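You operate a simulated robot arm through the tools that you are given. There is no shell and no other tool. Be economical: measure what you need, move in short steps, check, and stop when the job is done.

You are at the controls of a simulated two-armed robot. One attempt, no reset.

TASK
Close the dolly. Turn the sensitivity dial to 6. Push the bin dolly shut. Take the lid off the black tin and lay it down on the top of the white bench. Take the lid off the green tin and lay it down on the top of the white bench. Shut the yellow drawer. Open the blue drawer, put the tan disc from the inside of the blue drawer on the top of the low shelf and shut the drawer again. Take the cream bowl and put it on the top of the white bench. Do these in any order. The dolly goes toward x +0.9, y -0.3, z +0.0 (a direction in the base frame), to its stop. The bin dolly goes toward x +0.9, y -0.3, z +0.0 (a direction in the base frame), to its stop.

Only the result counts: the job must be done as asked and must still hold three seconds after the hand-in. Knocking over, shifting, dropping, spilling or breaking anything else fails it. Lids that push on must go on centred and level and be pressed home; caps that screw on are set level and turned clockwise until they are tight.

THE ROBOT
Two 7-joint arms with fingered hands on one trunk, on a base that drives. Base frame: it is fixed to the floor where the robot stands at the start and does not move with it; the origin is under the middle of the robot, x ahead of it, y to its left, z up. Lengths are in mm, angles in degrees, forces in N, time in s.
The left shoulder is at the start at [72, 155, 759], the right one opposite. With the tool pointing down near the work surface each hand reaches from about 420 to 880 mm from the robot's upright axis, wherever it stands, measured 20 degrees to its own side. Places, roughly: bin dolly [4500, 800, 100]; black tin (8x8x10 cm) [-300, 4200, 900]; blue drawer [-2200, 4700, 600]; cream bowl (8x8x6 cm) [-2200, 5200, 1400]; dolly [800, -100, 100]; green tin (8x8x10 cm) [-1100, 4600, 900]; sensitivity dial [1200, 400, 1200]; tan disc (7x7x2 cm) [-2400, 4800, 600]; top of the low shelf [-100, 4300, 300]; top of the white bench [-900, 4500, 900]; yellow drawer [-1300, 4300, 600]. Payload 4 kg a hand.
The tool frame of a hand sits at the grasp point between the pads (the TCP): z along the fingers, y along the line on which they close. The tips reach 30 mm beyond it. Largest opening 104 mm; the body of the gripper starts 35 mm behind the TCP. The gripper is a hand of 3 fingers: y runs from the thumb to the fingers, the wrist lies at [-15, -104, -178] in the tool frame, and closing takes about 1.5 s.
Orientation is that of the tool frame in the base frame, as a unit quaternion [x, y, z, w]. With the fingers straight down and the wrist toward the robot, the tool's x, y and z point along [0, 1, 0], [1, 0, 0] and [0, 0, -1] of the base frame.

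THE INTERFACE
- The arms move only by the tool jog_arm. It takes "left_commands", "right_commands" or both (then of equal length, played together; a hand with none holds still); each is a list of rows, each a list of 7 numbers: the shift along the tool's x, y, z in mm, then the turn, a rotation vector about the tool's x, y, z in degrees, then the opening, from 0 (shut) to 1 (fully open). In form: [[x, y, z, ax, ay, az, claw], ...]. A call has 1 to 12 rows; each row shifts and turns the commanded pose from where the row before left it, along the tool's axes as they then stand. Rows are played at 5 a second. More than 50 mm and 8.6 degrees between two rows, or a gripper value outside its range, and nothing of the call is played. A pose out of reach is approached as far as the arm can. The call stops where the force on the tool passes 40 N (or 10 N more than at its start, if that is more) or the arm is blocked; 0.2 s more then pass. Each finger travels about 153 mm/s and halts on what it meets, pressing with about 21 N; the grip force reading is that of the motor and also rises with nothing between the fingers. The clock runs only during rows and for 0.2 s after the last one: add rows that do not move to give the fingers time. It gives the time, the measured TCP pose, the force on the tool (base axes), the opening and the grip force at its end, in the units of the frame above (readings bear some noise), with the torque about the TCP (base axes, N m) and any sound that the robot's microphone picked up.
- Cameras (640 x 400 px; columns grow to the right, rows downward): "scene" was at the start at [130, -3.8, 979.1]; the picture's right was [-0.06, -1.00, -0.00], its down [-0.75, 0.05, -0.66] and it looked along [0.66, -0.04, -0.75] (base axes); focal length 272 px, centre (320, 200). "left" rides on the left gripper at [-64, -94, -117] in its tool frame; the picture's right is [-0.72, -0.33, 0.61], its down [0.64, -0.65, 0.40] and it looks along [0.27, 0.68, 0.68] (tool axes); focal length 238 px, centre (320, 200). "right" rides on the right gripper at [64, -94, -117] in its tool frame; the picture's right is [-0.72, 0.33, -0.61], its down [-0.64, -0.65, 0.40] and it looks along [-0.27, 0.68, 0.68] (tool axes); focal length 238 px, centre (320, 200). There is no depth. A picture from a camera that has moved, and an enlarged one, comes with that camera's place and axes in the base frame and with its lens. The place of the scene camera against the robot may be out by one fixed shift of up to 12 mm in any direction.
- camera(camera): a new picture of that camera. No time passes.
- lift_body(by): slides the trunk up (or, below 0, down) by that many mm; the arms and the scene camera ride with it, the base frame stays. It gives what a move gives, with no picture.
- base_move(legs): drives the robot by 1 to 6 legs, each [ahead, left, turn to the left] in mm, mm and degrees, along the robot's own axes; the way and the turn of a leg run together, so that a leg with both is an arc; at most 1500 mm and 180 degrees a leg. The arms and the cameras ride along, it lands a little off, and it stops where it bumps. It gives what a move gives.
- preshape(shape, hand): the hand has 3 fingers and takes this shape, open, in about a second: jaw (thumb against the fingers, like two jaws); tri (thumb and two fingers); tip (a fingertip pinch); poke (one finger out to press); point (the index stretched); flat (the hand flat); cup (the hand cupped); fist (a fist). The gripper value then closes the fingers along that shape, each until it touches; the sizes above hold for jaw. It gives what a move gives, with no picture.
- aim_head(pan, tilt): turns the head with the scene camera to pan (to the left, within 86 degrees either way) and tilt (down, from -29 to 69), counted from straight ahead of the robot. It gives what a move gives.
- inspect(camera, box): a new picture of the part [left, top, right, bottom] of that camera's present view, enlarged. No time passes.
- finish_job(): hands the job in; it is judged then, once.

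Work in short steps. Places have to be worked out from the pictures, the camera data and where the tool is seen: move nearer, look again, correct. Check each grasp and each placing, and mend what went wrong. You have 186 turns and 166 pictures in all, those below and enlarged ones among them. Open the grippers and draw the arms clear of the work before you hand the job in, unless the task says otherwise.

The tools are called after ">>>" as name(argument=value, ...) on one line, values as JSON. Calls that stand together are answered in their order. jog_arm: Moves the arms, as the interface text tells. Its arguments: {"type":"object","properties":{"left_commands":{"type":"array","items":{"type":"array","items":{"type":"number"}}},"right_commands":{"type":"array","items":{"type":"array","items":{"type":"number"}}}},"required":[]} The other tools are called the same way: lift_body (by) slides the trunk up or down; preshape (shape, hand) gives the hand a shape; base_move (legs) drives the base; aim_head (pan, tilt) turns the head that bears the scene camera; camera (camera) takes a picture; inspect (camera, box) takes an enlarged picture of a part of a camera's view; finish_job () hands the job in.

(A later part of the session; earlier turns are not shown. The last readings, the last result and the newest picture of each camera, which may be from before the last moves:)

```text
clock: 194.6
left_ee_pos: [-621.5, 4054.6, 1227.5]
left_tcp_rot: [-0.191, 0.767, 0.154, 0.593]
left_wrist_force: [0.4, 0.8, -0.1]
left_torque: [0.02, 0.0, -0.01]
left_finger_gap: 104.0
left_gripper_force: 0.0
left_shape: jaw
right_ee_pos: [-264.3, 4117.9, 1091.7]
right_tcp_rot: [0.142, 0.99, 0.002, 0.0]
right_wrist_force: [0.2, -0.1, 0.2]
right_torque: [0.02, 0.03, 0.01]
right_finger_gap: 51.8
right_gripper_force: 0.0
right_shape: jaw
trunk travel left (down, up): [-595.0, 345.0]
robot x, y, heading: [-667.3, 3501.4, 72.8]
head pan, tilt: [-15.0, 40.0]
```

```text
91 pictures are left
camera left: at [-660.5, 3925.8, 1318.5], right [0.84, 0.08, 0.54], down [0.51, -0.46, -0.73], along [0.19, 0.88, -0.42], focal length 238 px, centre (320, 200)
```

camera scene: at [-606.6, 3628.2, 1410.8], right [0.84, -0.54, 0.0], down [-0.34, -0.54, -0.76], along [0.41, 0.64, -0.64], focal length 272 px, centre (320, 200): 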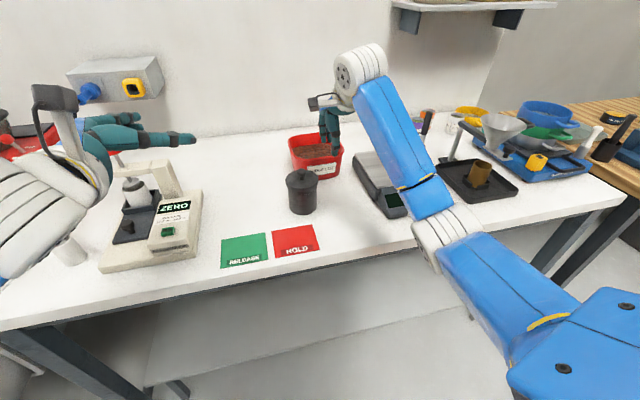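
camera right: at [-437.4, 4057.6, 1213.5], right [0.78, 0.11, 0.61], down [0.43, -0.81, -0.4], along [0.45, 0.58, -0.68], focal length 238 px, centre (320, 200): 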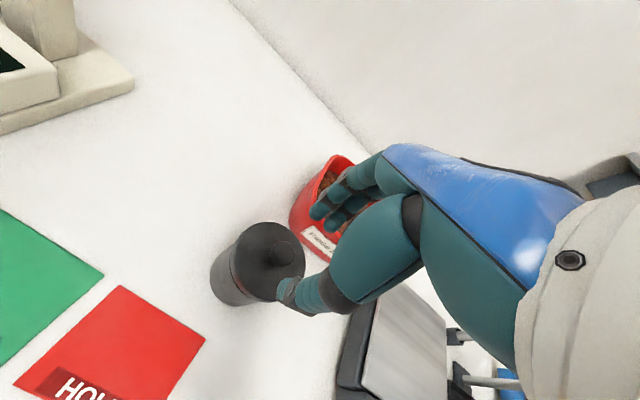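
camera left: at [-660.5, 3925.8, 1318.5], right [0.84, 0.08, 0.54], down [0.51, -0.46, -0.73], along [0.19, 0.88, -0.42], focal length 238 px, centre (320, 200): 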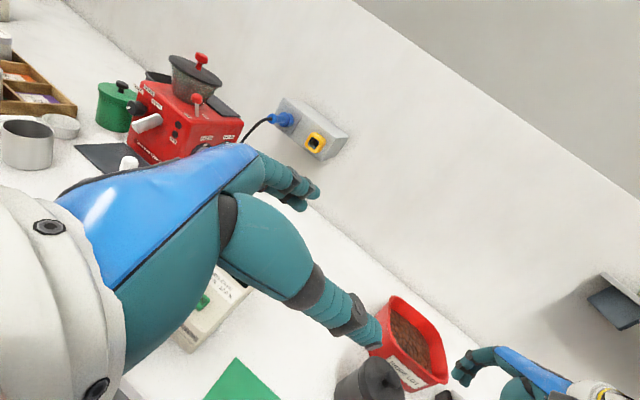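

Orientation as planned. I move the left hand toward the standoff beside the tin, first across, then down.

>>> jog_arm(left_commands=[[-11, -14.5, 41.7, 0, 0, 0, 1], [-11, -14.5, 41.7, 0, 0, 0, 1], [-11, -14.5, 41.7, 0, 0, 0, 1], [-11, -14.5, 41.7, 0, 0, 0, 1], [40, -0.4, 10.3, 0, 0, 0, 1], [40, -0.4, 10.3, 0, 0, 0, 1], [40, -0.4, 10.3, 0, 0, 0, 1], [40, -0.4, 10.3, 0, 0, 0, 1]])

>>> camera(camera="scene")

>>> camera(camera="left")

```text
clock: 196.4
left_ee_pos: [-491.8, 4123.6, 1059.1]
left_tcp_rot: [-0.168, 0.797, 0.231, 0.533]
left_wrist_force: [0.9, 0.8, 0.0]
left_torque: [0.01, 0.05, -0.01]
left_finger_gap: 104.0
left_gripper_force: 0.1
left_shape: jaw
right_ee_pos: [-266.2, 4117.8, 1092.6]
right_tcp_rot: [0.142, 0.99, 0.003, 0.001]
right_wrist_force: [-0.3, 1.1, 0.0]
right_torque: [-0.01, -0.01, 0.02]
right_finger_gap: 51.4
right_gripper_force: 0.1
right_shape: jaw
trunk travel left (down, up): [-595.0, 345.0]
robot x, y, heading: [-666.3, 3502.1, 72.6]
head pan, tilt: [-15.0, 40.0]
stopped in row 8 (left hand): the arm was blocked; the commanded pose is now the measured one
```

```text
90 pictures are left
camera scene: at [-607.1, 3628.3, 1410.8], right [0.84, -0.54, 0.0], down [-0.34, -0.54, -0.76], along [0.41, 0.64, -0.64], focal length 272 px, centre (320, 200)
```

scene: 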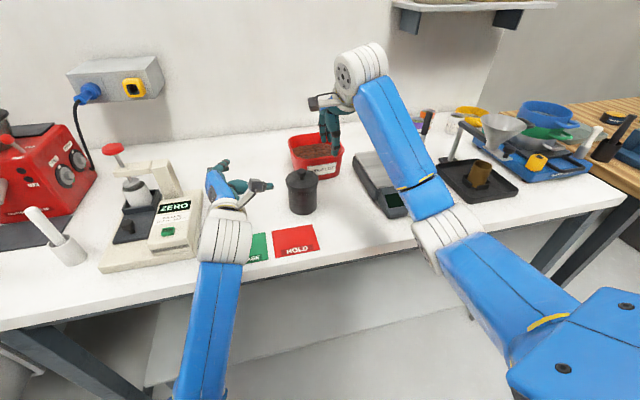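

```text
89 pictures are left
camera left: at [-507.4, 3982.6, 1138.7], right [0.91, 0.08, 0.4], down [0.4, -0.34, -0.85], along [0.07, 0.94, -0.34], focal length 238 px, centre (320, 200)
```

left: 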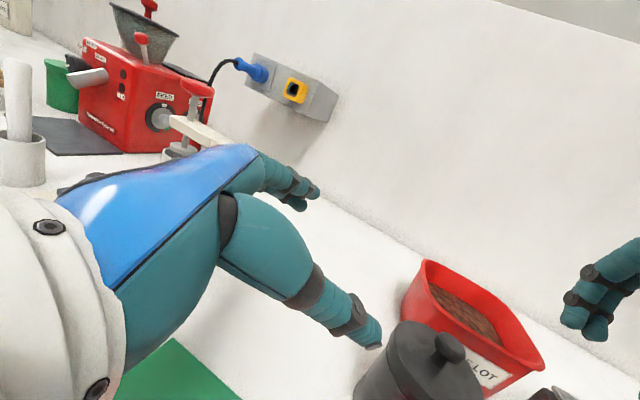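

The left forearm is likely touching the bench edge (low elbow). I raise the trunk by 220 and then lower the hand relative to it.

>>> lift_body(by=220)

>>> camera(camera="scene")

```text
clock: 198.7
left_ee_pos: [-488.4, 4123.5, 1278.2]
left_tcp_rot: [-0.169, 0.797, 0.231, 0.532]
left_wrist_force: [-1.0, -0.3, 0.5]
left_torque: [-0.04, 0.0, -0.04]
left_finger_gap: 103.9
left_gripper_force: 0.0
left_shape: jaw
right_ee_pos: [-263.4, 4117.3, 1311.5]
right_tcp_rot: [0.142, 0.99, 0.002, -0.001]
right_wrist_force: [-1.1, 0.3, -0.8]
right_torque: [-0.02, 0.02, 0.02]
right_finger_gap: 51.6
right_gripper_force: 0.1
right_shape: jaw
trunk travel left (down, up): [-815.0, 125.0]
robot x, y, heading: [-668.1, 3500.5, 72.7]
head pan, tilt: [-15.0, 40.0]
```

```text
88 pictures are left
camera scene: at [-604.2, 3628.2, 1630.7], right [0.84, -0.54, 0.0], down [-0.35, -0.54, -0.76], along [0.41, 0.65, -0.65], focal length 272 px, centre (320, 200)
```

scene: 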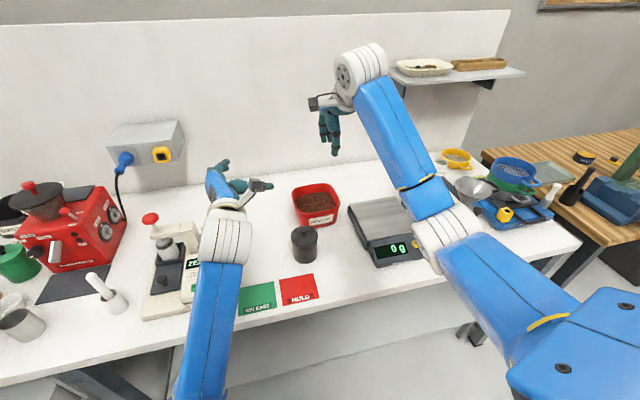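

I restore the hand's orientation and lower it diagonally to the standoff.

>>> jog_arm(left_commands=[[0, 0, 0, 3, -2.6, -4.5, 1], [0, 0, 0, 3, -2.6, -4.5, 1], [40.4, -7.2, 13.3, 0, 0, 0, 1], [40.4, -7.2, 13.3, 0, 0, 0, 1], [40.4, -7.2, 13.3, 0, 0, 0, 1], [40.4, -7.2, 13.3, 0, 0, 0, 1], [40.4, -7.2, 13.3, 0, 0, 0, 1], [40.4, -7.2, 13.3, 0, 0, 0, 1]])

>>> camera(camera="scene")

>>> camera(camera="left")

```text
clock: 199.5
left_ee_pos: [-536.6, 4145.8, 1228.9]
left_tcp_rot: [-0.171, 0.802, 0.214, 0.53]
left_wrist_force: [0.4, 0.6, 0.1]
left_torque: [0.04, -0.02, 0.03]
left_finger_gap: 103.7
left_gripper_force: 0.1
left_shape: jaw
right_ee_pos: [-265.4, 4114.3, 1313.8]
right_tcp_rot: [0.142, 0.99, 0.004, 0.0]
right_wrist_force: [-0.1, -0.2, 0.0]
right_torque: [0.03, 0.04, -0.03]
right_finger_gap: 51.9
right_gripper_force: 0.1
right_shape: jaw
trunk travel left (down, up): [-815.0, 125.0]
robot x, y, heading: [-668.4, 3502.0, 72.6]
head pan, tilt: [-15.0, 40.0]
stopped in row 4 (left hand): the arm was blocked; the commanded pose is now the measured one
```

```text
87 pictures are left
camera scene: at [-605.6, 3628.3, 1630.8], right [0.84, -0.54, 0.0], down [-0.35, -0.54, -0.76], along [0.41, 0.65, -0.64], focal length 272 px, centre (320, 200)
```

scene: 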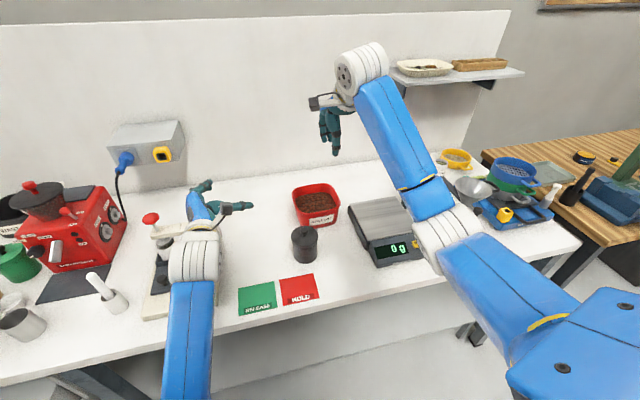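

```text
86 pictures are left
camera left: at [-554.4, 4008.8, 1313.0], right [0.91, 0.08, 0.4], down [0.4, -0.37, -0.84], along [0.08, 0.92, -0.37], focal length 238 px, centre (320, 200)
```

left: 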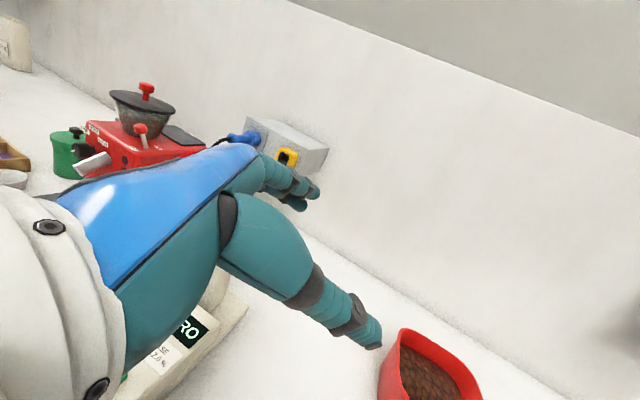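

That pose hits an arm limit. I use instead a dial-like pose (fingers ahead and down 25°, closing sideways), wrist to the left. First I shift the base right 150 and rotate the hand.

>>> base_move(legs=[[0, -150, 0]])

>>> jog_arm(left_commands=[[0, 0, 0, 0.51, 2.4, 7.4, 1], [0, 0, 0, 0.51, 2.4, 7.4, 1], [0, 0, 0, 0.51, 2.4, 7.4, 1], [0, 0, 0, 0.51, 2.4, 7.4, 1], [0, 0, 0, 0.51, 2.4, 7.4, 1], [0, 0, 0, 0.51, 2.4, 7.4, 1], [0, 0, 0, 0.51, 2.4, 7.4, 1], [0, 0, 0, 0.51, 2.4, 7.4, 1], [0, 0, 0, 0.51, 2.4, 7.4, 1], [0, 0, 0, 0.51, 2.4, 7.4, 1]])

>>> jog_arm(left_commands=[[0, 0, 0, 0.51, 2.4, 7.4, 1], [0, 0, 0, 0.51, 2.4, 7.4, 1], [0, 0, 0, 0.51, 2.4, 7.4, 1], [0, 0, 0, 0.51, 2.4, 7.4, 1], [0, 0, 0, 0.51, 2.4, 7.4, 1], [0, 0, 0, 0.51, 2.4, 7.4, 1], [0, 0, 0, 0.51, 2.4, 7.4, 1], [0, 0, 0, 0.51, 2.4, 7.4, 1], [0, 0, 0, 0.51, 2.4, 7.4, 1], [0, 0, 0, 0.51, 2.4, 7.4, 1], [0, 0, 0, 0, 0, 0, 1]])

>>> camera(camera="scene")

```text
clock: 200.9
left_ee_pos: [-423.4, 4110.4, 1225.9]
left_tcp_rot: [-0.176, 0.798, 0.209, 0.537]
left_wrist_force: [-1.5, 0.2, -0.4]
left_torque: [-0.03, -0.02, -0.04]
left_finger_gap: 103.9
left_gripper_force: 0.0
left_shape: jaw
right_ee_pos: [-154.4, 4079.9, 1318.6]
right_tcp_rot: [0.139, 0.99, 0.002, 0.011]
right_wrist_force: [-2.4, 0.9, 0.5]
right_torque: [-0.01, -0.1, -0.02]
right_finger_gap: 51.5
right_gripper_force: 0.0
right_shape: jaw
trunk travel left (down, up): [-815.0, 125.0]
robot x, y, heading: [-529.3, 3463.5, 72.6]
head pan, tilt: [-15.0, 40.0]
```

```text
clock: 203.1
left_ee_pos: [-391.3, 4098.7, 1229.2]
left_tcp_rot: [0.327, 0.838, 0.417, 0.131]
left_wrist_force: [1.0, -0.5, 0.5]
left_torque: [0.03, 0.01, 0.04]
left_finger_gap: 103.8
left_gripper_force: 0.0
left_shape: jaw
right_ee_pos: [-118.8, 4066.4, 1313.6]
right_tcp_rot: [0.141, 0.99, 0.006, -0.004]
right_wrist_force: [0.7, -0.5, -0.4]
right_torque: [-0.02, 0.04, 0.03]
right_finger_gap: 51.8
right_gripper_force: 0.1
right_shape: jaw
trunk travel left (down, up): [-815.0, 125.0]
robot x, y, heading: [-525.3, 3463.5, 72.6]
head pan, tilt: [-15.0, 40.0]
```

```text
clock: 205.5
left_ee_pos: [-400.2, 4101.2, 1228.0]
left_tcp_rot: [0.679, 0.499, 0.432, -0.321]
left_wrist_force: [-1.0, 0.5, -0.6]
left_torque: [0.0, -0.01, 0.02]
left_finger_gap: 103.9
left_gripper_force: 0.1
left_shape: jaw
right_ee_pos: [-128.0, 4070.3, 1315.4]
right_tcp_rot: [0.14, 0.99, 0.005, -0.001]
right_wrist_force: [-0.7, -0.3, 0.1]
right_torque: [0.05, 0.01, 0.01]
right_finger_gap: 51.7
right_gripper_force: 0.0
right_shape: jaw
trunk travel left (down, up): [-815.0, 125.0]
robot x, y, heading: [-526.3, 3461.9, 72.8]
head pan, tilt: [-15.0, 40.0]
```

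```text
85 pictures are left
camera scene: at [-468.7, 3586.1, 1630.7], right [0.84, -0.54, 0.0], down [-0.34, -0.55, -0.76], along [0.41, 0.65, -0.65], focal length 272 px, centre (320, 200)
```

scene: 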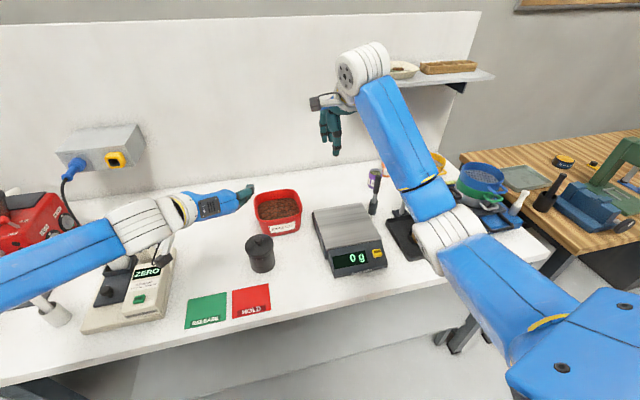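

The pose is good. I descend diagonally to the standoff in front of the tin.

>>> jog_arm(left_commands=[[-10, 12, -43, 0, 0, 0, 1], [-10, 12, -33, 0, 0, 0, 1], [-40, 4, 15, 0, 0, 0, 1], [-40, 4, 15, 0, 0, 0, 1], [-40, 4, 15, 0, 0, 0, 1], [-40, 4, 15, 0, 0, 0, 1], [-40, 4, 15, 0, 0, 0, 1]])

>>> camera(camera="scene")

>>> camera(camera="left")

```text
clock: 207.1
left_ee_pos: [-387.6, 4001.8, 1030.2]
left_tcp_rot: [0.679, 0.5, 0.432, -0.32]
left_wrist_force: [0.0, 0.5, -1.3]
left_torque: [-0.02, -0.03, 0.0]
left_finger_gap: 103.6
left_gripper_force: 0.0
left_shape: jaw
right_ee_pos: [-127.0, 4070.4, 1314.3]
right_tcp_rot: [0.14, 0.99, 0.005, 0.0]
right_wrist_force: [-0.6, 0.4, 0.8]
right_torque: [-0.01, 0.01, 0.04]
right_finger_gap: 51.8
right_gripper_force: 0.1
right_shape: jaw
trunk travel left (down, up): [-815.0, 125.0]
robot x, y, heading: [-532.7, 3456.6, 72.7]
head pan, tilt: [-15.0, 40.0]
```

```text
84 pictures are left
camera scene: at [-467.7, 3585.9, 1630.8], right [0.84, -0.54, 0.0], down [-0.34, -0.55, -0.76], along [0.41, 0.65, -0.65], focal length 272 px, centre (320, 200)
```

scene: 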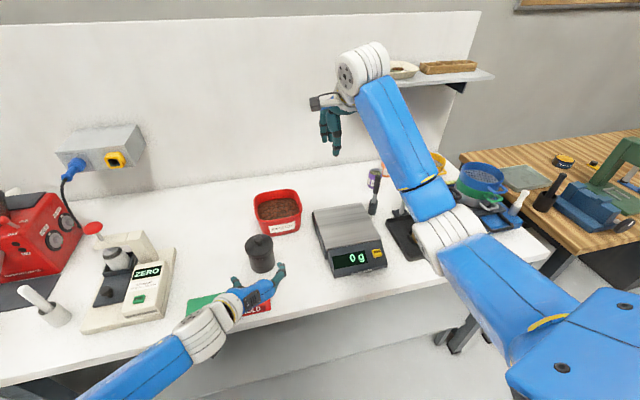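

```text
83 pictures are left
camera left: at [-516.2, 3903.6, 1021.4], right [-0.24, 0.34, -0.91], down [-0.43, 0.8, 0.41], along [0.87, 0.49, -0.04], focal length 238 px, centre (320, 200)
```

left: 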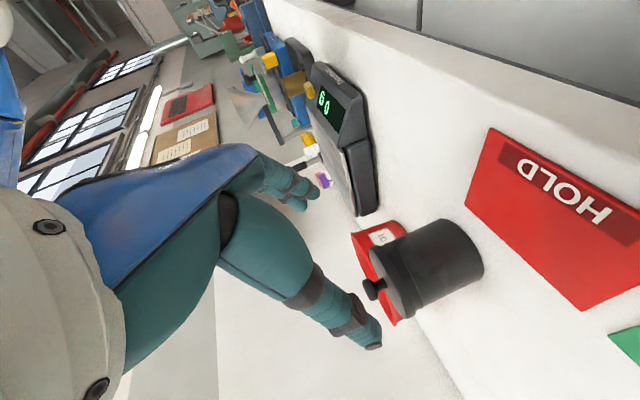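

The tin is in line. I lower ~92 mm and move forward to bring the fingers round the body.

>>> jog_arm(left_commands=[[-41.7, 4, 19.4, 0, 0, 0, 1], [-41.7, 4, 19.4, 0, 0, 0, 1], [14.4, 0, 31, 0, 0, 0, 1], [14.4, 0, 31, 0, 0, 0, 1], [0, 0, 0, 0, 0, 0, 1]])

>>> camera(camera="left")

>>> inspect(camera="scene", box=[170, 200, 330, 340])

```text
clock: 208.3
left_ee_pos: [-358.3, 4065.6, 940.4]
left_tcp_rot: [0.679, 0.5, 0.432, -0.32]
left_wrist_force: [0.8, -0.7, 0.1]
left_torque: [0.0, 0.01, 0.06]
left_finger_gap: 104.0
left_gripper_force: 0.1
left_shape: jaw
right_ee_pos: [-128.3, 4068.6, 1316.8]
right_tcp_rot: [0.14, 0.99, 0.005, 0.0]
right_wrist_force: [0.9, -0.2, 0.8]
right_torque: [-0.02, 0.0, 0.03]
right_finger_gap: 51.5
right_gripper_force: 0.0
right_shape: jaw
trunk travel left (down, up): [-815.0, 125.0]
robot x, y, heading: [-530.0, 3459.3, 72.6]
head pan, tilt: [-15.0, 40.0]
```

```text
82 pictures are left
camera left: at [-486.3, 3966.5, 931.0], right [-0.24, 0.34, -0.91], down [-0.44, 0.8, 0.41], along [0.87, 0.49, -0.04], focal length 238 px, centre (320, 200)
```

left: 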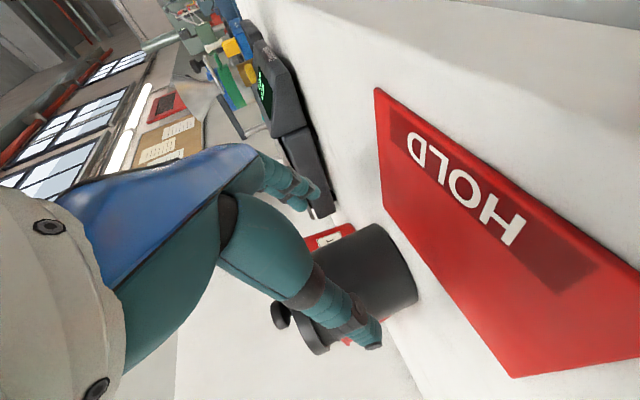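

```text
2.86 times, centred on (250, 270) of scene
camera zoom: at [-468.1, 3585.0, 1630.8], right [0.84, -0.54, 0.0], down [-0.34, -0.54, -0.76], along [0.41, 0.65, -0.64], focal length 776 px, centre (520, 0)
```

zoom: 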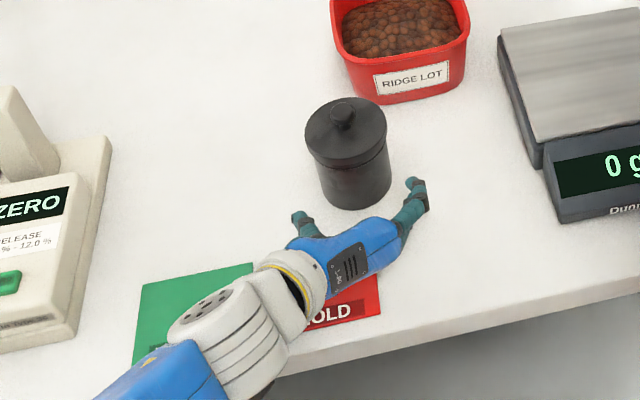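

Well centred. I go forward 66 mm more and close on the body.

>>> jog_arm(left_commands=[[14, -0.8, 30, 0, 0, 0, 1], [14, -0.8, 30, 0, 0, 0, 1], [0, 0, 0, 0, 0, 0, 0.85], [0, 0, 0, 0, 0, 0, 0.7], [0, 0, 0, 0, 0, 0, 0.5], [0, 0, 0, 0, 0, 0, 0.3], [0, 0, 0, 0, 0, 0, 0.3]])

>>> inspect(camera="scene", box=[170, 200, 330, 340])

```text
clock: 209.9
left_ee_pos: [-340.9, 4127.7, 936.3]
left_tcp_rot: [0.679, 0.5, 0.432, -0.32]
left_wrist_force: [0.2, 0.3, 0.6]
left_torque: [0.0, 0.0, 0.01]
left_finger_gap: 71.3
left_gripper_force: 20.9
left_shape: jaw
right_ee_pos: [-127.6, 4069.8, 1314.3]
right_tcp_rot: [0.14, 0.99, 0.004, 0.0]
right_wrist_force: [-0.2, -0.3, 0.3]
right_torque: [0.0, -0.01, 0.05]
right_finger_gap: 51.5
right_gripper_force: 0.0
right_shape: jaw
trunk travel left (down, up): [-815.0, 125.0]
robot x, y, heading: [-529.0, 3459.9, 72.6]
head pan, tilt: [-15.0, 40.0]
```

```text
2.86 times, centred on (250, 270) of scene
camera zoom: at [-467.4, 3585.5, 1630.7], right [0.84, -0.54, 0.0], down [-0.35, -0.54, -0.76], along [0.41, 0.65, -0.65], focal length 776 px, centre (520, 0)
```

zoom: 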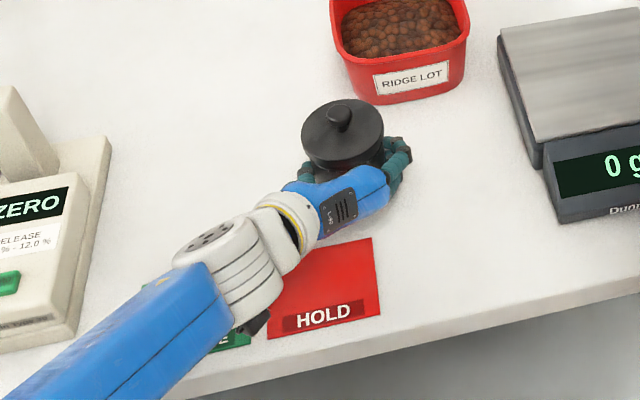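

Body held (gap 71). I bring the right hand over the knob.

>>> jog_arm(right_commands=[[44.4, 2.4, 0, 0, 0, 0, 0.5], [44.4, 2.4, 0, 0, 0, 0, 0.5], [44.4, 2.4, 0, 0, 0, 0, 0.5], [44.4, 2.4, 0, 0, 0, 0, 0.5], [44.4, 2.4, 0, 0, 0, 0, 0.5], [0, 0, 46, 0, 0, 0, 0.5], [0, 0, 46, 0, 0, 0, 0.5], [0, 0, 46, 0, 0, 0, 0.5], [0, 0, 46, 0, 0, 0, 0.5], [0, 0, 46, 0, 0, 0, 0.5], [0, 0, 0, 0, 0, 0, 0.5]])

>>> camera(camera="right")

>>> camera(camera="scene")

```text
clock: 212.3
left_ee_pos: [-341.7, 4128.5, 935.2]
left_tcp_rot: [0.679, 0.5, 0.432, -0.32]
left_wrist_force: [-0.1, -0.2, -0.5]
left_torque: [0.0, 0.03, 0.03]
left_finger_gap: 71.4
left_gripper_force: 21.0
left_shape: jaw
right_ee_pos: [-337.5, 4140.2, 1085.4]
right_tcp_rot: [0.141, 0.99, 0.004, 0.0]
right_wrist_force: [0.1, -0.1, -0.3]
right_torque: [0.0, 0.0, -0.01]
right_finger_gap: 51.6
right_gripper_force: 0.0
right_shape: jaw
trunk travel left (down, up): [-815.0, 125.0]
robot x, y, heading: [-527.7, 3458.9, 72.9]
head pan, tilt: [-15.0, 40.0]
```

```text
79 pictures are left
camera right: at [-425.7, 4068.0, 1201.2], right [0.78, 0.11, 0.62], down [0.43, -0.8, -0.41], along [0.45, 0.59, -0.67], focal length 238 px, centre (320, 200)
```

right: 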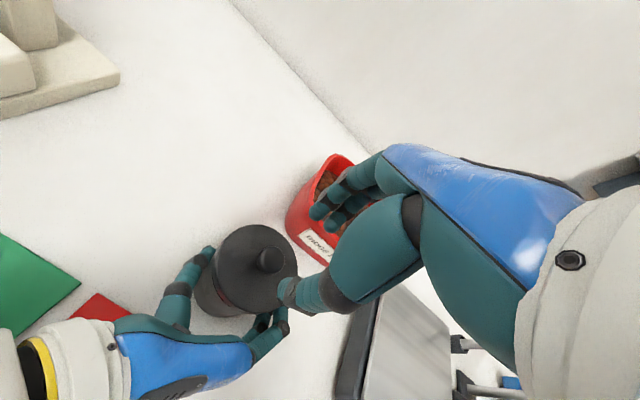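

```text
78 pictures are left
camera scene: at [-468.9, 3586.5, 1630.7], right [0.84, -0.54, 0.0], down [-0.34, -0.55, -0.76], along [0.41, 0.65, -0.65], focal length 272 px, centre (320, 200)
```

scene: 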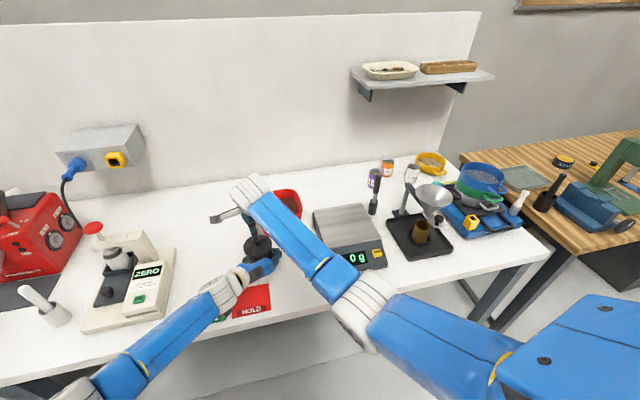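

I shift 5 mm left, lower to the knob and close.

>>> jog_arm(right_commands=[[5.5, 1, 22, 0, 0, 0, 0.5], [0, 0, 21, 0, 0, 0, 0.5], [0, 0, 20, 0, 0, 0, 0.5], [0, 0, 0, 0, 0, 0, 0.3], [0, 0, 0, 0, 0, 0, 0.1], [0, 0, 0, 0, 0, 0, 0], [0, 0, 0, 0, 0, 0, 0], [0, 0, 0, 0, 0, 0, 0]])

>>> inspect(camera="right", box=[180, 170, 360, 330])

```text
clock: 214.1
left_ee_pos: [-341.5, 4128.5, 935.5]
left_tcp_rot: [0.679, 0.499, 0.432, -0.32]
left_wrist_force: [0.7, -0.8, 0.1]
left_torque: [-0.01, 0.05, -0.02]
left_finger_gap: 71.7
left_gripper_force: 21.6
left_shape: jaw
right_ee_pos: [-341.9, 4147.6, 1023.7]
right_tcp_rot: [0.14, 0.99, 0.004, -0.001]
right_wrist_force: [-0.4, 0.2, 0.9]
right_torque: [0.04, 0.05, 0.02]
right_finger_gap: 16.3
right_gripper_force: 20.8
right_shape: jaw
trunk travel left (down, up): [-815.0, 125.0]
robot x, y, heading: [-528.3, 3460.3, 72.6]
head pan, tilt: [-15.0, 40.0]
```

```text
2.50 times, centred on (270, 250) of right
camera zoom: at [-429.2, 4074.7, 1138.9], right [0.78, 0.11, 0.62], down [0.43, -0.8, -0.41], along [0.45, 0.59, -0.67], focal length 596 px, centre (445, 75)
```

zoom: 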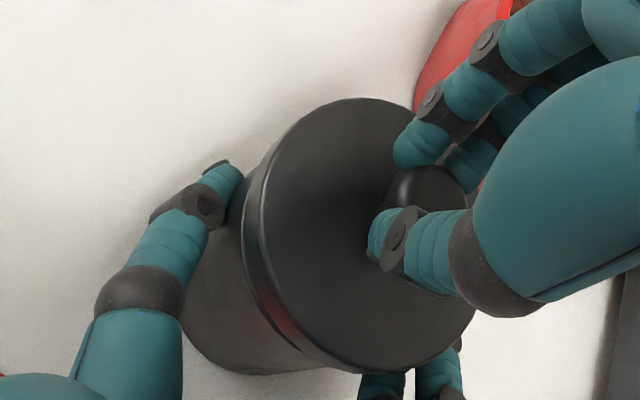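

Both grips hold. I pull the lid up in small steps with the right hand.

>>> jog_arm(right_commands=[[0, 0, -5, 0, 0, 0, 0], [0, 0, -5, 0, 0, 0, 0], [0, 0, -6, 0, 0, 0, 0], [0, 0, -8, 0, 0, 0, 0], [0, 0, -10, 0, 0, 0, 0], [0, 0, -10, 0, 0, 0, 0]], left_commands=[[0, 0, 0, 0, 0, 0, 0.3], [0, 0, 0, 0, 0, 0, 0.3], [0, 0, 0, 0, 0, 0, 0.3], [0, 0, 0, 0, 0, 0, 0.3], [0, 0, 0, 0, 0, 0, 0.3], [0, 0, 0, 0, 0, 0, 0.3]])

>>> camera(camera="right")

```text
clock: 215.5
left_ee_pos: [-341.1, 4128.5, 936.3]
left_tcp_rot: [0.678, 0.5, 0.433, -0.32]
left_wrist_force: [0.3, 0.0, -0.1]
left_torque: [0.02, -0.02, 0.01]
left_finger_gap: 71.5
left_gripper_force: 20.7
left_shape: jaw
right_ee_pos: [-343.5, 4150.1, 1065.8]
right_tcp_rot: [0.14, 0.99, 0.004, 0.001]
right_wrist_force: [-0.5, -0.3, 0.4]
right_torque: [0.0, 0.02, 0.0]
right_finger_gap: 16.1
right_gripper_force: 21.3
right_shape: jaw
trunk travel left (down, up): [-815.0, 125.0]
robot x, y, heading: [-528.7, 3461.3, 72.5]
head pan, tilt: [-15.0, 40.0]
heard: snap
```

```text
76 pictures are left
camera right: at [-430.4, 4075.5, 1181.9], right [0.78, 0.11, 0.62], down [0.44, -0.8, -0.41], along [0.45, 0.59, -0.67], focal length 238 px, centre (320, 200)
```

right: 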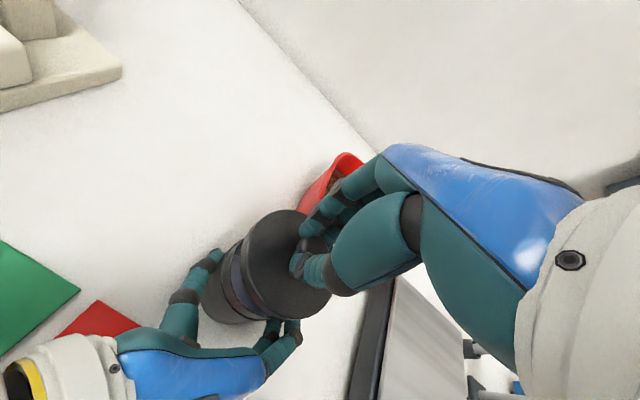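

Snap – the lid is off. I lift it clear and carry it to a free spot left-behind the tin, lowering most of the way.

>>> jog_arm(right_commands=[[0, 0, -40, 0, 0, 0, 0], [40, 15, 0, 0, 0, 0, 0], [40, 15, 0, 0, 0, 0, 0], [40, 15, 0, 0, 0, 0, 0], [20, 10, 0, 0, 0, 0, 0], [0, 0, 40, 0, 0, 0, 0], [0, 0, 40, 0, 0, 0, 0], [0, 0, 35, 0, 0, 0, 0], [0, 0, 0, 0, 0, 0, 0]])

>>> camera(camera="right")

>>> camera(camera="scene")

```text
clock: 217.5
left_ee_pos: [-341.2, 4127.5, 936.1]
left_tcp_rot: [0.679, 0.5, 0.433, -0.319]
left_wrist_force: [3.0, -4.9, -2.4]
left_torque: [0.08, -0.05, 0.12]
left_finger_gap: 71.4
left_gripper_force: 20.9
left_shape: jaw
right_ee_pos: [-422.5, 4165.8, 1003.5]
right_tcp_rot: [0.139, 0.99, 0.007, -0.001]
right_wrist_force: [-4.2, 3.6, 3.5]
right_torque: [0.11, 0.08, 0.08]
right_finger_gap: 15.9
right_gripper_force: 21.3
right_shape: jaw
right hand out of reach, approached as far as the arm can: row 4, 5, 6, 7, 8
trunk travel left (down, up): [-815.0, 125.0]
robot x, y, heading: [-531.7, 3457.6, 72.6]
head pan, tilt: [-15.0, 40.0]
```

```text
75 pictures are left
camera right: at [-509.3, 4092.3, 1119.9], right [0.78, 0.11, 0.62], down [0.44, -0.8, -0.41], along [0.45, 0.59, -0.67], focal length 238 px, centre (320, 200)
```

right: 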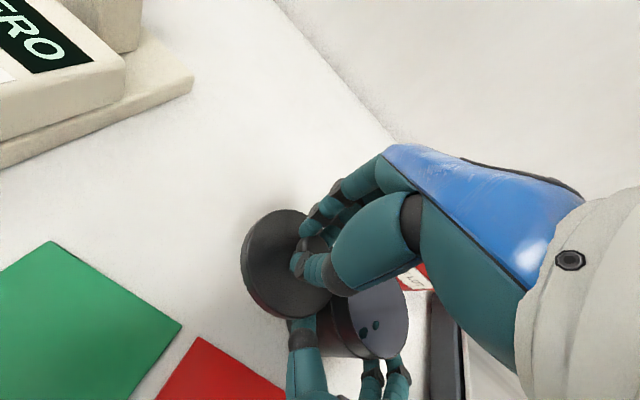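

```text
74 pictures are left
camera scene: at [-469.9, 3586.4, 1630.8], right [0.84, -0.54, 0.0], down [-0.34, -0.55, -0.76], along [0.41, 0.65, -0.64], focal length 272 px, centre (320, 200)
```

scene: 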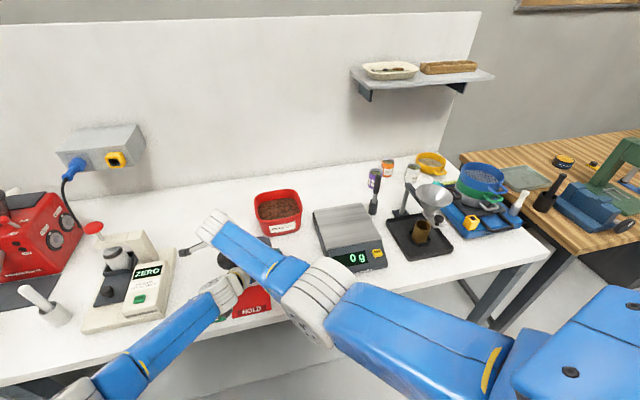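

The right arm is at its reach limit there. I raise the lid, release the tin with the left hand and back it off.

>>> jog_arm(right_commands=[[0, 0, -40, 0, 0, 0, 0], [0, 0, -40, 0, 0, 0, 0], [0, 0, -30, 0, 0, 0, 0], [0, 0, 0, 0, 0, 0, 0], [0, 0, 0, 0, 0, 0, 0], [0, 0, 0, 0, 0, 0, 0], [0, 0, 0, 0, 0, 0, 0], [0, 0, 0, 0, 0, 0, 0], [0, 0, 0, 0, 0, 0, 0]], left_commands=[[0, 0, 0, 0, 0, 0, 0.3], [0, 0, 0, 0, 0, 0, 0.3], [0, 0, 0, 0, 0, 0, 0.6], [0, 0, 0, 0, 0, 0, 1], [0, 0, 0, 0, 0, 0, 1], [0, 0, 0, 0, 0, 0, 1], [-14, 0, -30, 0, 0, 0, 1], [-14, 0, -30, 0, 0, 0, 1], [-14, 0, -30, 0, 0, 0, 1]])

>>> camera(camera="scene")

```text
clock: 219.5
left_ee_pos: [-373.7, 4032.8, 940.6]
left_tcp_rot: [0.678, 0.501, 0.432, -0.321]
left_wrist_force: [-0.2, 0.1, 0.2]
left_torque: [0.01, 0.02, 0.0]
left_finger_gap: 103.7
left_gripper_force: 0.1
left_shape: jaw
right_ee_pos: [-422.3, 4164.3, 1114.4]
right_tcp_rot: [0.141, 0.99, 0.006, 0.001]
right_wrist_force: [-1.0, 0.0, 0.0]
right_torque: [0.01, 0.01, 0.01]
right_finger_gap: 15.7
right_gripper_force: 21.2
right_shape: jaw
trunk travel left (down, up): [-815.0, 125.0]
robot x, y, heading: [-529.3, 3462.0, 72.6]
head pan, tilt: [-15.0, 40.0]
```

```text
73 pictures are left
camera scene: at [-471.6, 3584.8, 1631.0], right [0.84, -0.54, 0.0], down [-0.34, -0.54, -0.77], along [0.41, 0.65, -0.64], focal length 272 px, centre (320, 200)
```

scene: 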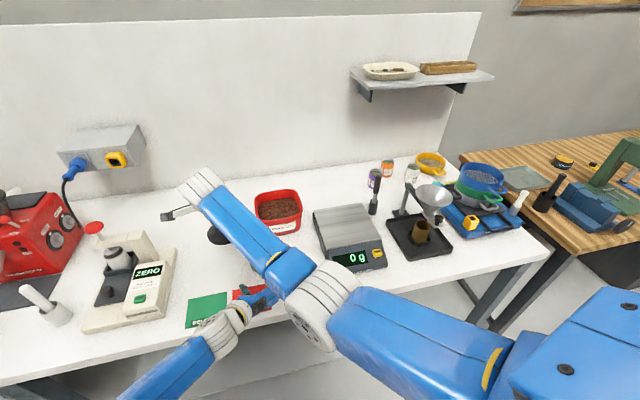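

I raise the left hand, then shift the base left 130 so the right hand can place the lid beside the tin.

>>> jog_arm(left_commands=[[34, 0, -20, 0, 0, 0, 1], [34, 0, -20, 0, 0, 0, 1], [34, 0, -20, 0, 0, 0, 1], [34, 0, -20, 0, 0, 0, 1], [34, 0, -20, 0, 0, 0, 1]])

>>> base_move(legs=[[0, 130, 0]])

>>> camera(camera="right")

```text
clock: 220.7
left_ee_pos: [-379.1, 4013.5, 1132.5]
left_tcp_rot: [0.679, 0.5, 0.432, -0.321]
left_wrist_force: [0.4, 0.4, 0.3]
left_torque: [-0.03, -0.06, 0.02]
left_finger_gap: 103.7
left_gripper_force: 0.1
left_shape: jaw
right_ee_pos: [-421.3, 4166.1, 1115.4]
right_tcp_rot: [0.14, 0.99, 0.004, 0.0]
right_wrist_force: [0.4, 1.1, -0.1]
right_torque: [-0.02, 0.02, -0.01]
right_finger_gap: 15.7
right_gripper_force: 21.4
right_shape: jaw
trunk travel left (down, up): [-815.0, 125.0]
robot x, y, heading: [-532.6, 3462.2, 72.5]
head pan, tilt: [-15.0, 40.0]
```

```text
clock: 222.0
left_ee_pos: [-471.1, 4042.1, 1131.6]
left_tcp_rot: [0.683, 0.494, 0.426, -0.329]
left_wrist_force: [0.2, -0.2, -0.1]
left_torque: [0.0, 0.0, 0.04]
left_finger_gap: 103.8
left_gripper_force: 0.1
left_shape: jaw
right_ee_pos: [-512.4, 4195.7, 1117.3]
right_tcp_rot: [0.141, 0.99, 0.006, -0.013]
right_wrist_force: [-0.5, 0.1, 0.2]
right_torque: [-0.01, 0.02, 0.0]
right_finger_gap: 15.8
right_gripper_force: 21.2
right_shape: jaw
trunk travel left (down, up): [-815.0, 125.0]
robot x, y, heading: [-652.7, 3501.3, 72.6]
head pan, tilt: [-15.0, 40.0]
```

```text
72 pictures are left
camera right: at [-598.0, 4121.1, 1234.6], right [0.8, 0.1, 0.6], down [0.42, -0.8, -0.43], along [0.43, 0.59, -0.68], focal length 238 px, centre (320, 200)
```

right: 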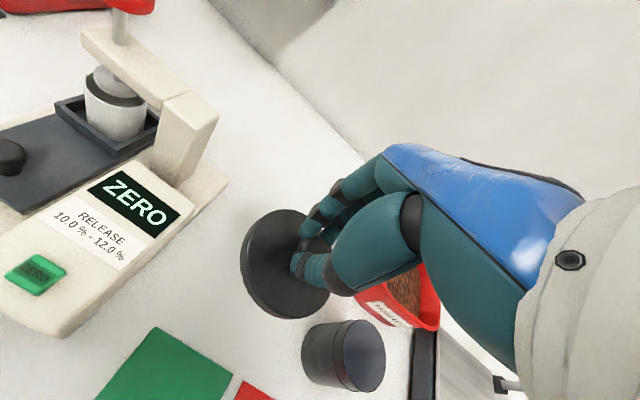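

I move to (-470,4190) and lower until contact.

>>> jog_arm(right_commands=[[-30, 5, 0, 0, 0, 0, 0], [0, 0, 45, 0, 0, 0, 0], [0, 0, 45, 0, 0, 0, 0], [0, 0, 40, 0, 0, 0, 0], [0, 0, 0, 0, 0, 0, 0]])

>>> camera(camera="right")

```text
clock: 222.8
left_ee_pos: [-478.8, 4038.3, 1120.3]
left_tcp_rot: [0.688, 0.497, 0.414, -0.33]
left_wrist_force: [2.0, 1.3, -10.3]
left_torque: [0.54, 0.03, 0.15]
left_finger_gap: 103.7
left_gripper_force: 0.0
left_shape: jaw
right_ee_pos: [-490.6, 4195.7, 1048.0]
right_tcp_rot: [0.14, 0.99, 0.016, -0.011]
right_wrist_force: [1.6, -0.5, 0.6]
right_torque: [0.02, 0.04, 0.02]
right_finger_gap: 15.5
right_gripper_force: 21.2
right_shape: jaw
trunk travel left (down, up): [-815.0, 125.0]
robot x, y, heading: [-647.0, 3498.3, 72.5]
head pan, tilt: [-15.0, 40.0]
stopped in row 4 (left hand): the force on the tool passed its limit (the readings are from after the stop); the commanded pose is now the measured one
```

```text
71 pictures are left
camera right: at [-577.1, 4120.4, 1163.2], right [0.79, 0.09, 0.6], down [0.43, -0.79, -0.44], along [0.44, 0.61, -0.67], focal length 238 px, centre (320, 200)
```

right: 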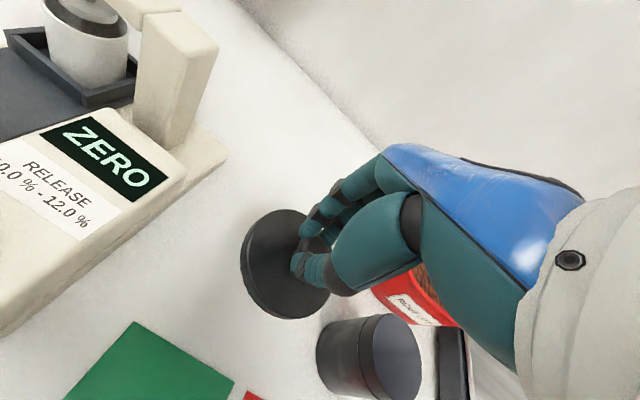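

The right arm touched the left hand. I raise the right a little, move the left hand away to the left and back.

>>> jog_arm(right_commands=[[0, 0, -40, 0, 0, 0, 0], [0, 0, 0, 0, 0, 0, 0], [0, 0, 0, 0, 0, 0, 0], [0, 0, 0, 0, 0, 0, 0], [0, 0, 0, 0, 0, 0, 0], [0, 0, 0, 0, 0, 0, 0]], left_commands=[[0, 0, 0, 0, 0, 0, 1], [0, -40, -20, 0, 0, 0, 1], [0, -40, -20, 0, 0, 0, 1], [0, -40, -20, 0, 0, 0, 1], [0, -40, -20, 0, 0, 0, 1], [0, -40, -10, 0, 0, 0, 1]])

>>> jog_arm(right_commands=[[-20, 0, 20, 0, 0, 0, 0], [0, 0, 40, 0, 0, 0, 0], [0, 0, 40, 0, 0, 0, 0], [0, 0, 8, 0, 0, 0, 0], [0, 0, 0, 0, 0, 0, 0]])

>>> camera(camera="right")

>>> camera(camera="scene")

```text
clock: 224.2
left_ee_pos: [-713.3, 4027.2, 1163.1]
left_tcp_rot: [0.683, 0.502, 0.421, -0.324]
left_wrist_force: [0.1, -0.1, -0.3]
left_torque: [-0.02, -0.01, 0.03]
left_finger_gap: 103.8
left_gripper_force: 0.1
left_shape: jaw
right_ee_pos: [-516.2, 4200.4, 1086.8]
right_tcp_rot: [0.139, 0.99, 0.014, -0.001]
right_wrist_force: [-0.6, -0.8, 0.9]
right_torque: [-0.01, 0.0, -0.03]
right_finger_gap: 15.5
right_gripper_force: 21.0
right_shape: jaw
trunk travel left (down, up): [-815.0, 125.0]
robot x, y, heading: [-655.1, 3497.7, 72.7]
head pan, tilt: [-15.0, 40.0]
```

```text
clock: 225.4
left_ee_pos: [-702.1, 4023.2, 1165.7]
left_tcp_rot: [0.685, 0.5, 0.419, -0.326]
left_wrist_force: [0.0, -0.5, -0.7]
left_torque: [-0.01, -0.04, 0.0]
left_finger_gap: 103.8
left_gripper_force: 0.0
left_shape: jaw
right_ee_pos: [-485.8, 4196.4, 977.5]
right_tcp_rot: [0.14, 0.99, 0.015, -0.005]
right_wrist_force: [0.9, 0.4, 0.4]
right_torque: [0.04, -0.01, 0.0]
right_finger_gap: 15.5
right_gripper_force: 20.9
right_shape: jaw
trunk travel left (down, up): [-815.0, 125.0]
robot x, y, heading: [-651.9, 3496.3, 72.9]
head pan, tilt: [-15.0, 40.0]
```

```text
70 pictures are left
camera right: at [-572.1, 4120.1, 1093.3], right [0.79, 0.1, 0.61], down [0.43, -0.79, -0.43], along [0.44, 0.6, -0.66], focal length 238 px, centre (320, 200)
```

right: 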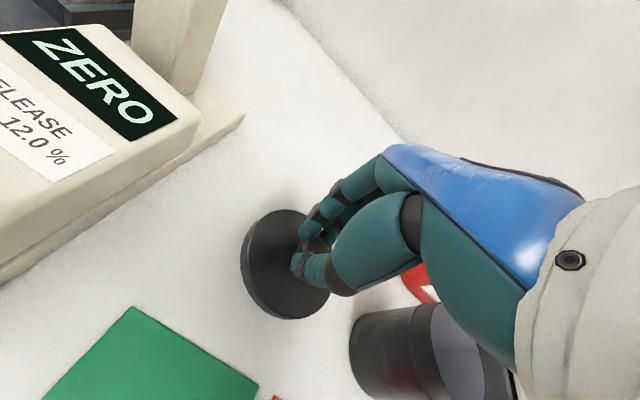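

```text
69 pictures are left
camera scene: at [-587.9, 3622.1, 1630.8], right [0.84, -0.53, 0.0], down [-0.34, -0.54, -0.76], along [0.41, 0.65, -0.64], focal length 272 px, centre (320, 200)
```

scene: 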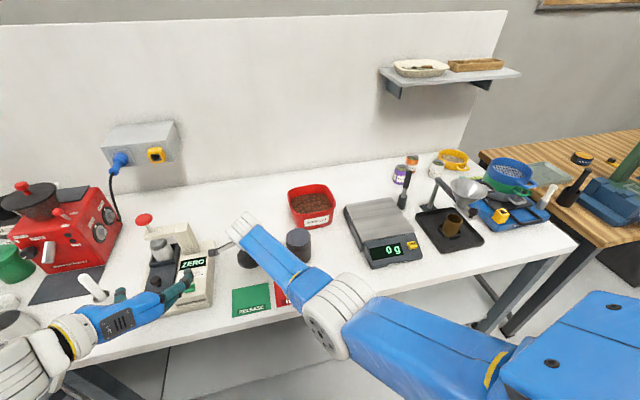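

The spot is clear. I lower in small steps to contact, then release.

>>> jog_arm(right_commands=[[0, 0, 6, 0, 0, 0, 0], [0, 0, 4, 0, 0, 0, 0], [0, 0, 4, 0, 0, 0, 0], [0, 0, 3, 0, 0, 0, 0], [0, 0, 0, 0, 0, 0, 0]])

>>> inspect(camera="right", box=[200, 180, 440, 380])

```text
clock: 226.6
left_ee_pos: [-706.1, 4025.6, 1164.4]
left_tcp_rot: [0.685, 0.5, 0.419, -0.325]
left_wrist_force: [-0.1, 0.0, 0.5]
left_torque: [-0.01, -0.02, -0.01]
left_finger_gap: 103.7
left_gripper_force: 0.1
left_shape: jaw
right_ee_pos: [-490.6, 4198.7, 959.6]
right_tcp_rot: [0.139, 0.99, 0.013, -0.004]
right_wrist_force: [-0.1, 0.1, 0.0]
right_torque: [-0.01, -0.01, 0.02]
right_finger_gap: 15.4
right_gripper_force: 20.6
right_shape: jaw
trunk travel left (down, up): [-815.0, 125.0]
robot x, y, heading: [-650.7, 3495.2, 72.9]
head pan, tilt: [-15.0, 40.0]
```

```text
2.00 times, centred on (320, 280) of right
camera zoom: at [-576.7, 4123.2, 1074.7], right [0.78, 0.1, 0.61], down [0.43, -0.79, -0.43], along [0.44, 0.6, -0.66], focal length 477 px, centre (320, 40)
```

zoom: 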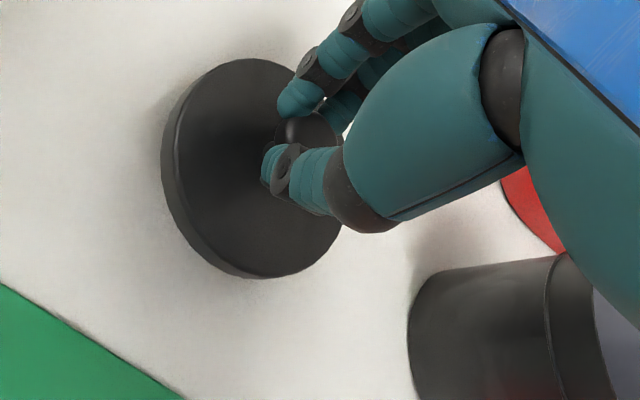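

Still no contact; continue down slowly.

>>> jog_arm(right_commands=[[0, 0, 3, 0, 0, 0, 0], [0, 0, 3, 0, 0, 0, 0], [0, 0, 3, 0, 0, 0, 0], [0, 0, 0, 0, 0, 0, 0]])

>>> jog_arm(right_commands=[[0, 0, 3, 0, 0, 0, 0], [0, 0, 3, 0, 0, 0, 0], [0, 0, 0, 0, 0, 0, 0]])

```text
clock: 227.6
left_ee_pos: [-705.9, 4025.1, 1164.5]
left_tcp_rot: [0.684, 0.501, 0.42, -0.325]
left_wrist_force: [0.1, 0.4, -0.4]
left_torque: [0.02, -0.02, -0.02]
left_finger_gap: 103.7
left_gripper_force: 0.0
left_shape: jaw
right_ee_pos: [-489.7, 4199.5, 950.8]
right_tcp_rot: [0.139, 0.99, 0.014, -0.003]
right_wrist_force: [-1.0, -0.2, 0.3]
right_torque: [0.0, -0.02, -0.02]
right_finger_gap: 15.5
right_gripper_force: 20.7
right_shape: jaw
trunk travel left (down, up): [-815.0, 125.0]
robot x, y, heading: [-650.7, 3498.3, 72.8]
head pan, tilt: [-15.0, 40.0]
```

```text
clock: 228.4
left_ee_pos: [-707.0, 4025.5, 1164.2]
left_tcp_rot: [0.685, 0.5, 0.419, -0.325]
left_wrist_force: [1.0, 0.1, -0.5]
left_torque: [0.02, -0.01, -0.02]
left_finger_gap: 103.7
left_gripper_force: 0.1
left_shape: jaw
right_ee_pos: [-488.9, 4197.2, 945.7]
right_tcp_rot: [0.14, 0.99, 0.014, -0.004]
right_wrist_force: [0.2, -1.0, 0.3]
right_torque: [0.03, -0.01, -0.02]
right_finger_gap: 15.5
right_gripper_force: 20.9
right_shape: jaw
trunk travel left (down, up): [-815.0, 125.0]
robot x, y, heading: [-652.9, 3498.8, 72.4]
head pan, tilt: [-15.0, 40.0]
```

Keep lowering.

>>> jog_arm(right_commands=[[0, 0, 3, 0, 0, 0, 0], [0, 0, 3, 0, 0, 0, 0], [0, 0, 3, 0, 0, 0, 0], [0, 0, 0, 0, 0, 0, 0]])

>>> inspect(camera="right", box=[200, 180, 440, 380])

```text
clock: 229.4
left_ee_pos: [-705.8, 4025.9, 1165.5]
left_tcp_rot: [0.684, 0.5, 0.419, -0.326]
left_wrist_force: [0.2, 0.0, -0.3]
left_torque: [-0.03, 0.0, 0.03]
left_finger_gap: 104.1
left_gripper_force: 0.1
left_shape: jaw
right_ee_pos: [-489.0, 4196.9, 944.8]
right_tcp_rot: [0.139, 0.99, 0.014, -0.003]
right_wrist_force: [0.3, 0.5, -0.4]
right_torque: [0.02, -0.03, -0.01]
right_finger_gap: 15.6
right_gripper_force: 21.0
right_shape: jaw
right hand out of reach, approached as far as the arm can: row 1, 3
trunk travel left (down, up): [-815.0, 125.0]
robot x, y, heading: [-646.8, 3501.0, 72.5]
head pan, tilt: [-15.0, 40.0]
```

```text
2.00 times, centred on (320, 280) of right
camera zoom: at [-575.8, 4121.4, 1060.1], right [0.78, 0.1, 0.61], down [0.43, -0.79, -0.43], along [0.44, 0.6, -0.66], focal length 477 px, centre (320, 40)
```

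zoom: 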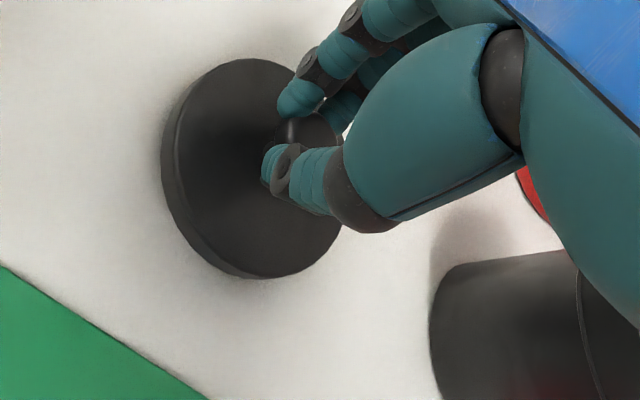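

Arm at its downward reach; I use the trunk for the last millimetres.

>>> lift_body(by=-6)

>>> lift_body(by=-5)

>>> lift_body(by=-5)

```text
clock: 229.9
left_ee_pos: [-707.1, 4027.0, 1159.0]
left_tcp_rot: [0.684, 0.5, 0.42, -0.326]
left_wrist_force: [0.6, 0.7, 0.2]
left_torque: [0.02, -0.02, -0.01]
left_finger_gap: 103.7
left_gripper_force: 0.1
left_shape: jaw
right_ee_pos: [-488.1, 4196.7, 939.6]
right_tcp_rot: [0.139, 0.99, 0.014, -0.004]
right_wrist_force: [0.4, 0.0, -0.5]
right_torque: [-0.02, 0.02, -0.05]
right_finger_gap: 15.6
right_gripper_force: 20.9
right_shape: jaw
trunk travel left (down, up): [-809.0, 131.0]
robot x, y, heading: [-648.1, 3493.8, 72.8]
head pan, tilt: [-15.0, 40.0]
```

```text
clock: 230.5
left_ee_pos: [-707.0, 4025.5, 1153.0]
left_tcp_rot: [0.684, 0.5, 0.419, -0.325]
left_wrist_force: [-0.2, -0.3, 0.4]
left_torque: [-0.03, 0.02, 0.03]
left_finger_gap: 103.7
left_gripper_force: 0.1
left_shape: jaw
right_ee_pos: [-489.9, 4197.4, 935.3]
right_tcp_rot: [0.139, 0.99, 0.015, -0.004]
right_wrist_force: [-0.2, -1.8, 3.5]
right_torque: [-0.03, -0.04, 0.0]
right_finger_gap: 15.8
right_gripper_force: 21.1
right_shape: jaw
trunk travel left (down, up): [-804.0, 136.0]
robot x, y, heading: [-648.2, 3494.8, 72.6]
head pan, tilt: [-15.0, 40.0]
```

```text
clock: 231.0
left_ee_pos: [-706.4, 4023.8, 1148.9]
left_tcp_rot: [0.684, 0.5, 0.42, -0.327]
left_wrist_force: [1.1, 0.0, 0.2]
left_torque: [-0.02, -0.04, 0.03]
left_finger_gap: 103.8
left_gripper_force: 0.0
left_shape: jaw
right_ee_pos: [-489.2, 4195.1, 933.8]
right_tcp_rot: [0.138, 0.99, 0.018, -0.004]
right_wrist_force: [0.2, -1.3, 18.7]
right_torque: [0.02, -0.08, -0.01]
right_finger_gap: 16.5
right_gripper_force: 21.1
right_shape: jaw
trunk travel left (down, up): [-799.0, 141.0]
robot x, y, heading: [-646.3, 3502.0, 72.7]
head pan, tilt: [-15.0, 40.0]
```

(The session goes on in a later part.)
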